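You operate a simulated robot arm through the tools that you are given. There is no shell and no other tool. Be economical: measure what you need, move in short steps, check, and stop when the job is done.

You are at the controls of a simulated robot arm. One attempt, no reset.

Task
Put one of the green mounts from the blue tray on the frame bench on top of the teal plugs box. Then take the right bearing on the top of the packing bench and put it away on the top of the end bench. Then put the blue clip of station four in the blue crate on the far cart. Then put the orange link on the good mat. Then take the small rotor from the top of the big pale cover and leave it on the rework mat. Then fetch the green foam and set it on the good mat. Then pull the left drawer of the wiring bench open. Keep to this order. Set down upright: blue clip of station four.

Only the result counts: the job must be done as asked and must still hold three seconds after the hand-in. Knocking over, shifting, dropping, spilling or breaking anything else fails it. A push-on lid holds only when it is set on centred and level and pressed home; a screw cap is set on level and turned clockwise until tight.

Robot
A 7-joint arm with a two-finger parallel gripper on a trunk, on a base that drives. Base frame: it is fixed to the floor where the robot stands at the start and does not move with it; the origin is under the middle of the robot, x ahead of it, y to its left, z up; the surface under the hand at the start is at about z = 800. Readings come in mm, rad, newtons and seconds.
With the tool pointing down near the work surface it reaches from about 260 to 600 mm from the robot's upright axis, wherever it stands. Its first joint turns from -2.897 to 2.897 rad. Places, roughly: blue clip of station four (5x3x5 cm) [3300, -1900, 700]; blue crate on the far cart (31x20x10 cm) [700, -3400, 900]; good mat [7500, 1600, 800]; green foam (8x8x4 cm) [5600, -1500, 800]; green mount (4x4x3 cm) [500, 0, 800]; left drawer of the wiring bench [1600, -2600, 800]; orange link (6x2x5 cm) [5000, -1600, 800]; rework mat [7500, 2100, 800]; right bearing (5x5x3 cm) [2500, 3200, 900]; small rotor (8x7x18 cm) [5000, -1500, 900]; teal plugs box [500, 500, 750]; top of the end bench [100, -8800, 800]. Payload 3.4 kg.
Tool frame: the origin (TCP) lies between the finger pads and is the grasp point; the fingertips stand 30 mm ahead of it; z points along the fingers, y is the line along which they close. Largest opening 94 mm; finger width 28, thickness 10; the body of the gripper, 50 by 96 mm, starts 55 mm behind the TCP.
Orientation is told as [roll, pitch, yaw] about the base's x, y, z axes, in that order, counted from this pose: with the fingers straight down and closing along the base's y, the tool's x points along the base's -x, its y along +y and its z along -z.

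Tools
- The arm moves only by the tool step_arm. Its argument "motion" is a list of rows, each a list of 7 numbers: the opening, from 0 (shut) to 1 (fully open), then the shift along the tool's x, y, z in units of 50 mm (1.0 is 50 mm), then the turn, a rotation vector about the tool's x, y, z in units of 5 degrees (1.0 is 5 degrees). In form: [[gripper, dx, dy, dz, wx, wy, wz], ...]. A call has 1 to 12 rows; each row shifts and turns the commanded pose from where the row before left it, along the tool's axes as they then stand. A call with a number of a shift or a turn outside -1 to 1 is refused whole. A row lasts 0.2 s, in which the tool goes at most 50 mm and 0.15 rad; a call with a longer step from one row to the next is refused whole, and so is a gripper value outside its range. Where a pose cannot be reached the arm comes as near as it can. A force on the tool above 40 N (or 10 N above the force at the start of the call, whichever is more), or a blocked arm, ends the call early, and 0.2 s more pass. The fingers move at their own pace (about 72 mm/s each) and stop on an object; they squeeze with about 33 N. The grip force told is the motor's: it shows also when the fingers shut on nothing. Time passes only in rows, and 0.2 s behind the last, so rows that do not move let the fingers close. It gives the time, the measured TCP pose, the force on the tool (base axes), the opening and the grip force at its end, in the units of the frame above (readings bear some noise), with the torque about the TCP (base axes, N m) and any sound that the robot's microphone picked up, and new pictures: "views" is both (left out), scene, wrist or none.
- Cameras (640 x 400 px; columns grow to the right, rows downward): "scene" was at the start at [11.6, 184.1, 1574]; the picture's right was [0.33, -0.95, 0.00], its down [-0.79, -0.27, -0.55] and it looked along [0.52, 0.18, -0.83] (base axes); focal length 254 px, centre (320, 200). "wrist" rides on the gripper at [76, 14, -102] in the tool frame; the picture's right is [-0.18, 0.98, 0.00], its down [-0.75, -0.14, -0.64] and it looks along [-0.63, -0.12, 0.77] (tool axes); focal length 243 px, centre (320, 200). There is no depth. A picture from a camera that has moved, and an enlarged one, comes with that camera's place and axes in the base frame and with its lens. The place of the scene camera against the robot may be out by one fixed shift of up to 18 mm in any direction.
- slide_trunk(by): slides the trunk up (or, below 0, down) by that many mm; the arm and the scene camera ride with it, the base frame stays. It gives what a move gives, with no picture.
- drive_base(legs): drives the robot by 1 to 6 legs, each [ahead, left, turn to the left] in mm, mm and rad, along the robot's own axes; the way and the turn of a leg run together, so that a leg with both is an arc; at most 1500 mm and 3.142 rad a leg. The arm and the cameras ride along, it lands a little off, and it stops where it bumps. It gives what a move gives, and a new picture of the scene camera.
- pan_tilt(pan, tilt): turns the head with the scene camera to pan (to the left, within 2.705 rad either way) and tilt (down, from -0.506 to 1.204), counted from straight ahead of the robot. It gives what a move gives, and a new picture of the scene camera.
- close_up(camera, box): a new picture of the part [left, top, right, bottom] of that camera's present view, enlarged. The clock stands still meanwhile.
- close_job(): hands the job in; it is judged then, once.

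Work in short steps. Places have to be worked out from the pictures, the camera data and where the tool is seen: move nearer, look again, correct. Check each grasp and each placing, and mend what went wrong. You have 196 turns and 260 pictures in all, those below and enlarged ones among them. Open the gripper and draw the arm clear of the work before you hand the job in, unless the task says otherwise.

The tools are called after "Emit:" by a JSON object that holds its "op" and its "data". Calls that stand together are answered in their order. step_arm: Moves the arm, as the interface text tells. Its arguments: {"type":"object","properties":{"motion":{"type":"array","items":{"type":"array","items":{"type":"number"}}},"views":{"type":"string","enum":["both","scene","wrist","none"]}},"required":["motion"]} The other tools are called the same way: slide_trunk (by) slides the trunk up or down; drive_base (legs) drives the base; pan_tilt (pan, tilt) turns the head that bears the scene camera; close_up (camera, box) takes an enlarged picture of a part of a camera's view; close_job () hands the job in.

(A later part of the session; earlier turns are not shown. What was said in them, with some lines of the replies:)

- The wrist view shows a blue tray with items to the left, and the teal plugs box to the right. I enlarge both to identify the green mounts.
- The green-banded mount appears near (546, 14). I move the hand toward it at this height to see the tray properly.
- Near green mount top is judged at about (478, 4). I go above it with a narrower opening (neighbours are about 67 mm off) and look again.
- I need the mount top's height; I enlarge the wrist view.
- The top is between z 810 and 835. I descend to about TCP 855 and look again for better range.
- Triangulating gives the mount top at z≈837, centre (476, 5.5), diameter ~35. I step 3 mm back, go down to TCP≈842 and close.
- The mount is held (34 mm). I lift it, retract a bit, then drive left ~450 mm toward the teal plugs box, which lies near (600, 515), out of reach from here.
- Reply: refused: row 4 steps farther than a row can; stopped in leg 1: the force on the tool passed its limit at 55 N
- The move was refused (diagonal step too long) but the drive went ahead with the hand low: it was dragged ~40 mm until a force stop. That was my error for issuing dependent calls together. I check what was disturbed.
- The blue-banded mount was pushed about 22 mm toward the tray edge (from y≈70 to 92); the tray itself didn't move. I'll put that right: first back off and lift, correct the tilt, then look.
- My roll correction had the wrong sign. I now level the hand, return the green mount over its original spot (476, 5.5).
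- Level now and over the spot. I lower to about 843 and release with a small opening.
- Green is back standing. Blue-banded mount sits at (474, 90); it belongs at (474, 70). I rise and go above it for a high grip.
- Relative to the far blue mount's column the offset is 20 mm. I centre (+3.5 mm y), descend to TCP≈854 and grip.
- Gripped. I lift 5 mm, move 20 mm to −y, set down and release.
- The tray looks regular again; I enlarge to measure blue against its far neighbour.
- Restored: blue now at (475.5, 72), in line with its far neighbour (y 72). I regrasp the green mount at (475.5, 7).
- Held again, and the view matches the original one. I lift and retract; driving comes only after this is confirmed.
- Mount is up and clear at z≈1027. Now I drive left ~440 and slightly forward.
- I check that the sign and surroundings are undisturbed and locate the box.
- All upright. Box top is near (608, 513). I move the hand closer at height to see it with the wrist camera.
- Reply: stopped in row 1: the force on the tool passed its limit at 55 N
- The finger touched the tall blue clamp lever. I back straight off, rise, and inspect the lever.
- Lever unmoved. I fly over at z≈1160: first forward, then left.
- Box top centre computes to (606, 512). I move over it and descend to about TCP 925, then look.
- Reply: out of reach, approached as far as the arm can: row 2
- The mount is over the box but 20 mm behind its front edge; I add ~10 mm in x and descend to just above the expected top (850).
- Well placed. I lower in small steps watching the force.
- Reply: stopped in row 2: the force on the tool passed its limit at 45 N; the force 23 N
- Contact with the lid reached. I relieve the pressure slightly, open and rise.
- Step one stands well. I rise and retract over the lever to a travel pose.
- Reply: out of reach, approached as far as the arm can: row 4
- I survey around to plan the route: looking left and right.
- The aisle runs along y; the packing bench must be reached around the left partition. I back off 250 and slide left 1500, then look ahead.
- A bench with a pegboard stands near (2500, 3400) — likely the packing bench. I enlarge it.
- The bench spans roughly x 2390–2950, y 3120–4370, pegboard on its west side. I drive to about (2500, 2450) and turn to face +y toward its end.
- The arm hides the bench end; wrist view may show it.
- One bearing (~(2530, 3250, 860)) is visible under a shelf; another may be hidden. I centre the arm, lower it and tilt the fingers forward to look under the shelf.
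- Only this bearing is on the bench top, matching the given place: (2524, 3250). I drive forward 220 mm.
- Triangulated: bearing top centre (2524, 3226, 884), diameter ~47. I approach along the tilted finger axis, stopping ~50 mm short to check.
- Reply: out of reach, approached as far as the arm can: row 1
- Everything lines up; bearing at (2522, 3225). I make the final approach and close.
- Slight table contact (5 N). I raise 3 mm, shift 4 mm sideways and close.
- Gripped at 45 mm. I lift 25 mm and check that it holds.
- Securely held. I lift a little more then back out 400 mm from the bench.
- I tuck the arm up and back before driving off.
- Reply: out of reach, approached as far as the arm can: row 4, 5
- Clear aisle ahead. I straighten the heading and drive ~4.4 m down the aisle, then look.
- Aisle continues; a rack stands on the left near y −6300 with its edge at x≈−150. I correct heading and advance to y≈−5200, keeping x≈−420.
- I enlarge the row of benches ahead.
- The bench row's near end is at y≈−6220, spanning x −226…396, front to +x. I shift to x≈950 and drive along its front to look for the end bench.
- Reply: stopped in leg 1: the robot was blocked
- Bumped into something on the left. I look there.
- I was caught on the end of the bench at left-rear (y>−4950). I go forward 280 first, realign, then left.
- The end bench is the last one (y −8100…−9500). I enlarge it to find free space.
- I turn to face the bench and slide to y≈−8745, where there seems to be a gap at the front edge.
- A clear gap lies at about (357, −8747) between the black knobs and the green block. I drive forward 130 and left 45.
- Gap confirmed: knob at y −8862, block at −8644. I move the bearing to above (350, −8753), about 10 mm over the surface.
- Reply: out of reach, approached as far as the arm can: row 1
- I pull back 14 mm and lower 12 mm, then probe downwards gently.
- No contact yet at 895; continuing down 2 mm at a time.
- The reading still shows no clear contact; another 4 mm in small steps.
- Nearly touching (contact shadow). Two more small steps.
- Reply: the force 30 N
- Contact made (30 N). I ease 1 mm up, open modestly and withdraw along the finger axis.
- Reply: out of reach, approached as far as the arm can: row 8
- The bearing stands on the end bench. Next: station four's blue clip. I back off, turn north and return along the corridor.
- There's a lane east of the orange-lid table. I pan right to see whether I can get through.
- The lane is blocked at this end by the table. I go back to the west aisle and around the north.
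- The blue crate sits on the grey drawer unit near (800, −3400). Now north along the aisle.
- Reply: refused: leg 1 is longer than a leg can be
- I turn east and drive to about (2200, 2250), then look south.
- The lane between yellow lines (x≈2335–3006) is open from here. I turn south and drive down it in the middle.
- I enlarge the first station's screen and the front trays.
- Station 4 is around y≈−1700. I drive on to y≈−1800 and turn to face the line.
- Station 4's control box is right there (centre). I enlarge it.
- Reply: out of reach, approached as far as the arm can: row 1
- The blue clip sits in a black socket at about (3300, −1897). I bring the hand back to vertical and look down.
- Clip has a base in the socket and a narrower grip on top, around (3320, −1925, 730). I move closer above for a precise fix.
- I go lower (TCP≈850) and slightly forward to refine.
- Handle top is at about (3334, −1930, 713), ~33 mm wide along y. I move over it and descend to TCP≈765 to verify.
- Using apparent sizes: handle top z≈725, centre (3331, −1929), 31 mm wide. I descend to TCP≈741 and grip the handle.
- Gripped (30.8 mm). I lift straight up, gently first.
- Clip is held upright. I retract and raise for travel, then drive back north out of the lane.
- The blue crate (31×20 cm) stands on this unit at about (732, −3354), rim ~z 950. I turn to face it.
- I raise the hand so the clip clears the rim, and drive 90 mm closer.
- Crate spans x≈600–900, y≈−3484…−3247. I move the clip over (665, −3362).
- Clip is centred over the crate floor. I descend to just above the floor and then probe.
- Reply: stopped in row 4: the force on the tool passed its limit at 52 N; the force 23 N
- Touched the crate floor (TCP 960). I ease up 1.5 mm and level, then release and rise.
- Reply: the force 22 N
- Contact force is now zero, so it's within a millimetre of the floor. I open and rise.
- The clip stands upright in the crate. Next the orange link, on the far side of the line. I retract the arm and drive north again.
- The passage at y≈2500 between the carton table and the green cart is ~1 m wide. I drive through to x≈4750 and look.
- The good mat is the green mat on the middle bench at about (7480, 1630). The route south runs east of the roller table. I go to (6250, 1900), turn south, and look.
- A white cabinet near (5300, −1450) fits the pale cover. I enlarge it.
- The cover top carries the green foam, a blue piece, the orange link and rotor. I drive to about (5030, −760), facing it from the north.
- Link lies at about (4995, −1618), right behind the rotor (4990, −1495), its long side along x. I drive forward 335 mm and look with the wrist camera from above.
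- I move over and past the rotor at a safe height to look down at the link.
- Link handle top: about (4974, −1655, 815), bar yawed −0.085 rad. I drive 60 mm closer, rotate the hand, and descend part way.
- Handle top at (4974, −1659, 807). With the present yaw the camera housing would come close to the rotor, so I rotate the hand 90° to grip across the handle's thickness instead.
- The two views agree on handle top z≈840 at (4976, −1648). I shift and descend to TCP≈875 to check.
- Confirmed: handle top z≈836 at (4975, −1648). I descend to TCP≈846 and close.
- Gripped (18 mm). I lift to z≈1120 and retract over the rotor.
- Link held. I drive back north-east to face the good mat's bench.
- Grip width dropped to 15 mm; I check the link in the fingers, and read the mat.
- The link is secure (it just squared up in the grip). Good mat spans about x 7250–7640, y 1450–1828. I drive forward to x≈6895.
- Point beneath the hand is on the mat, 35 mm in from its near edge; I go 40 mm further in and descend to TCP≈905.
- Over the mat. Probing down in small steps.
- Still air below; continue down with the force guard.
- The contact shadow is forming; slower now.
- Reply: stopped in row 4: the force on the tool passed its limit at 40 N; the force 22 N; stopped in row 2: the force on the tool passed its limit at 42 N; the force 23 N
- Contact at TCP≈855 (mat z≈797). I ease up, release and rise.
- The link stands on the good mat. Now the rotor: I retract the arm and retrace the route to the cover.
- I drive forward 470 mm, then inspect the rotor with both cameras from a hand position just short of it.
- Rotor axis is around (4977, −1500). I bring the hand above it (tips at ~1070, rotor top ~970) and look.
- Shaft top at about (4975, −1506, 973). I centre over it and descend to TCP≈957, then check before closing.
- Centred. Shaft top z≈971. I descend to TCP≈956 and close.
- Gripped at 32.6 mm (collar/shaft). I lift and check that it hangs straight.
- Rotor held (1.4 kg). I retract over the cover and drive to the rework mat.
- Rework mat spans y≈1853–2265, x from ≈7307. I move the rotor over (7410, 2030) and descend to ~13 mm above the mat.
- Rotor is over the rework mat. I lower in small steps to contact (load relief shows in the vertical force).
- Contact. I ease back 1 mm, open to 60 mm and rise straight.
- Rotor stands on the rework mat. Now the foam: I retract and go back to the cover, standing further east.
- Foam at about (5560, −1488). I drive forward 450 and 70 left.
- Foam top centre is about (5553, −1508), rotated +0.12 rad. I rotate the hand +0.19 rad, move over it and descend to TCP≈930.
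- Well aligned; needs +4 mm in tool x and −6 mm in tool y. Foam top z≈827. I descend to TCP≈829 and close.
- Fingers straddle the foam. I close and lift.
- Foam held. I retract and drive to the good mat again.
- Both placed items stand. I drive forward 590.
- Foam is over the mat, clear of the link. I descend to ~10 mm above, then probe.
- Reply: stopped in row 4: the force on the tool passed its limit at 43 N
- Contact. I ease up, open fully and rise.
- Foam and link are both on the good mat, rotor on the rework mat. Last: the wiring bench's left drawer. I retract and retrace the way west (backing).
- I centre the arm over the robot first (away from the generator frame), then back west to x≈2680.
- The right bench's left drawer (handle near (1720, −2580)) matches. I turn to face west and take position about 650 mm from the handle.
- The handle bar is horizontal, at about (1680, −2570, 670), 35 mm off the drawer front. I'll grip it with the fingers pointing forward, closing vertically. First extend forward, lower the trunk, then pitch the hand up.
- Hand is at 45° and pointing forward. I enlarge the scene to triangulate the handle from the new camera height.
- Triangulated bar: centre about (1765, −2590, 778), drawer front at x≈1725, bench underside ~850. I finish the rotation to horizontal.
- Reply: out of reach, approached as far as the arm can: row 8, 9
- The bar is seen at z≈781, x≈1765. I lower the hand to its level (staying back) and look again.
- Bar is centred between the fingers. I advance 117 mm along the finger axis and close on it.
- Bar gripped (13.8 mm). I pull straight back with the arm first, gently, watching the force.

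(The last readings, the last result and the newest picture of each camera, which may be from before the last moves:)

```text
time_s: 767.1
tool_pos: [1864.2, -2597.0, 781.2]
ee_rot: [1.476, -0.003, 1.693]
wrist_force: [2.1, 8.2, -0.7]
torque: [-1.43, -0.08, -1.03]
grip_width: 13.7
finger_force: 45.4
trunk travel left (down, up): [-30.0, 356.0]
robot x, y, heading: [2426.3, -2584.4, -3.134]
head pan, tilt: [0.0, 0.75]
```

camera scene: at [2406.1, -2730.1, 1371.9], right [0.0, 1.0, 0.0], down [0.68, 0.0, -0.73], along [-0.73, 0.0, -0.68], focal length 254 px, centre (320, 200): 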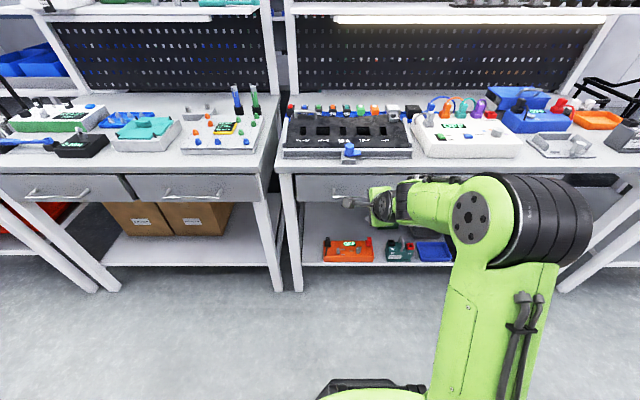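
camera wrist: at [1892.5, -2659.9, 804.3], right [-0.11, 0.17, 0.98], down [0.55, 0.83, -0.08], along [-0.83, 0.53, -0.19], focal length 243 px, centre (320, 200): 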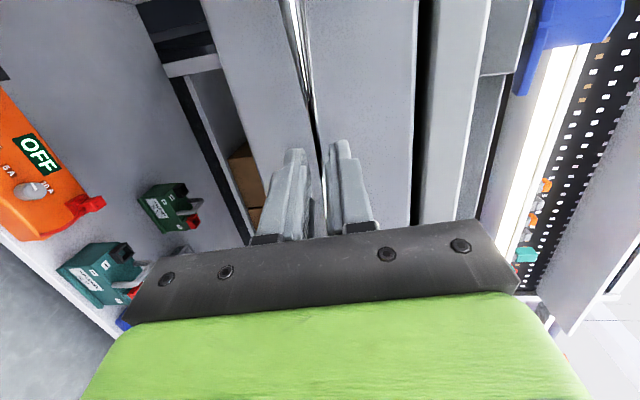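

The drawer moves easily (80 mm so far). I back the base another 150 mm with the grip held.

Emit:
{"op": "drive_base", "data": {"legs": [[-150, 0, 0]]}}

```text
time_s: 768.5
tool_pos: [2014.6, -2596.7, 782.3]
ee_rot: [1.479, -0.007, 1.695]
wrist_force: [1.0, 10.7, -2.7]
torque: [-1.2, -0.01, -0.44]
grip_width: 13.9
finger_force: 45.4
trunk travel left (down, up): [-30.0, 356.0]
robot x, y, heading: [2576.2, -2586.3, 3.141]
head pan, tilt: [0.0, 0.75]
camera scene: at [2557.0, -2728.2, 1372.1], right [0.0, 1.0, 0.0], down [0.68, 0.0, -0.73], along [-0.73, 0.0, -0.68], focal length 254 px, centre (320, 200)
```

scene: 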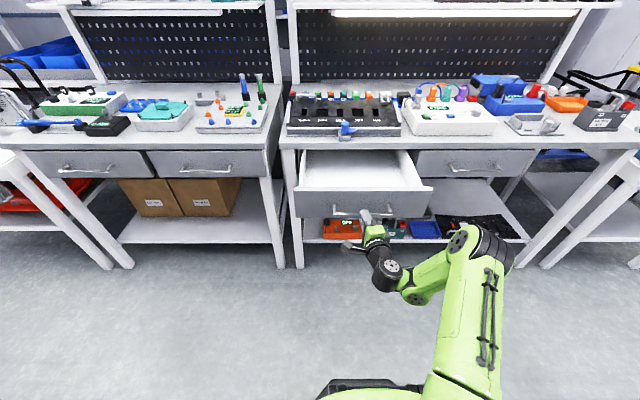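

The drawer is open ~230 mm. I pull a little further with the force guard.

Emit:
{"op": "drive_base", "data": {"legs": [[-60, 0, 0]]}}

```text
time_s: 769.5
tool_pos: [2075.9, -2596.8, 781.0]
ee_rot: [1.478, -0.008, 1.692]
wrist_force: [2.0, 6.0, 0.3]
torque: [-1.24, -0.06, -0.74]
grip_width: 14.0
finger_force: 45.3
trunk travel left (down, up): [-30.0, 356.0]
robot x, y, heading: [2630.7, -2587.2, -3.137]
head pan, tilt: [0.0, 0.75]
camera scene: at [2617.1, -2728.6, 1372.1], right [0.0, 1.0, 0.0], down [0.68, 0.0, -0.73], along [-0.73, 0.0, -0.68], focal length 254 px, centre (320, 200)
```

scene: 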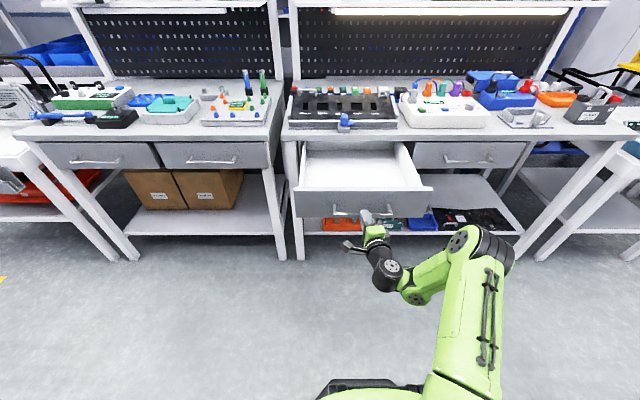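

Wide open now (~290 mm). I release the handle, then back straight away.

Emit:
{"op": "step_arm", "data": {"motion": [[0.6, 0, 0, 0, 0, 0, 0], [0.6, 0, 0, 0, 0, 0, 0], [0.6, 0, 0, 0, 0, 0, 0]], "views": "none"}}

Emit:
{"op": "drive_base", "data": {"legs": [[-200, 0, 0]]}}

```text
time_s: 770.3
tool_pos: [2075.8, -2597.2, 781.2]
ee_rot: [1.477, -0.008, 1.693]
wrist_force: [0.2, 0.1, -0.8]
torque: [-0.02, 0.01, -0.04]
grip_width: 56.6
finger_force: 0.1
trunk travel left (down, up): [-30.0, 356.0]
robot x, y, heading: [2632.4, -2587.5, -3.136]
head pan, tilt: [0.0, 0.75]
```

```text
time_s: 771.9
tool_pos: [2275.0, -2592.6, 783.2]
ee_rot: [1.478, -0.009, 1.684]
wrist_force: [0.7, -0.4, 0.5]
torque: [-0.01, 0.01, 0.0]
grip_width: 56.2
finger_force: 0.1
trunk travel left (down, up): [-30.0, 356.0]
robot x, y, heading: [2837.3, -2586.0, 3.139]
head pan, tilt: [0.0, 0.75]
camera scene: at [2817.7, -2730.1, 1372.0], right [0.01, 1.0, 0.0], down [0.68, 0.0, -0.73], along [-0.73, 0.0, -0.68], focal length 254 px, centre (320, 200)
```

scene: 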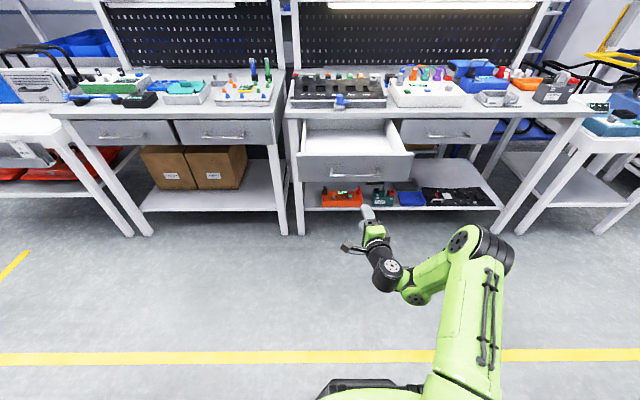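

The drawer stays open, the gripper is empty and clear, and all seven items are done in order. I hand the job in.

Emit:
{"op": "close_job", "data": {}}

```text
The job is handed in.
```

I finished all seven steps in order and handed the job in, but three contacts along the way could count against it; I don't have the verdict.

- **Mount neighbour shifted:** while I held the green mount, I drove the base with the hand still low. This pushed the neighbouring blue-banded mount about 20 mm inside the tray. I put it back to within about 2 mm of where it had stood, as measured with the wrist camera.
- **Clamp lever touched:** the gripper bumped the blue clamp lever on the frame bench with about 55 N. It looked unmoved afterwards.
- **Bench end bumped:** the base ran into the end of a bench near (300, −5200). I did not check afterwards whether it had shifted.

At my last look at each, the mount, bearing, link, rotor and foam were standing where asked and the blue clip was upright in the crate. The drawer was open about 290 mm, and the gripper was empty and clear.
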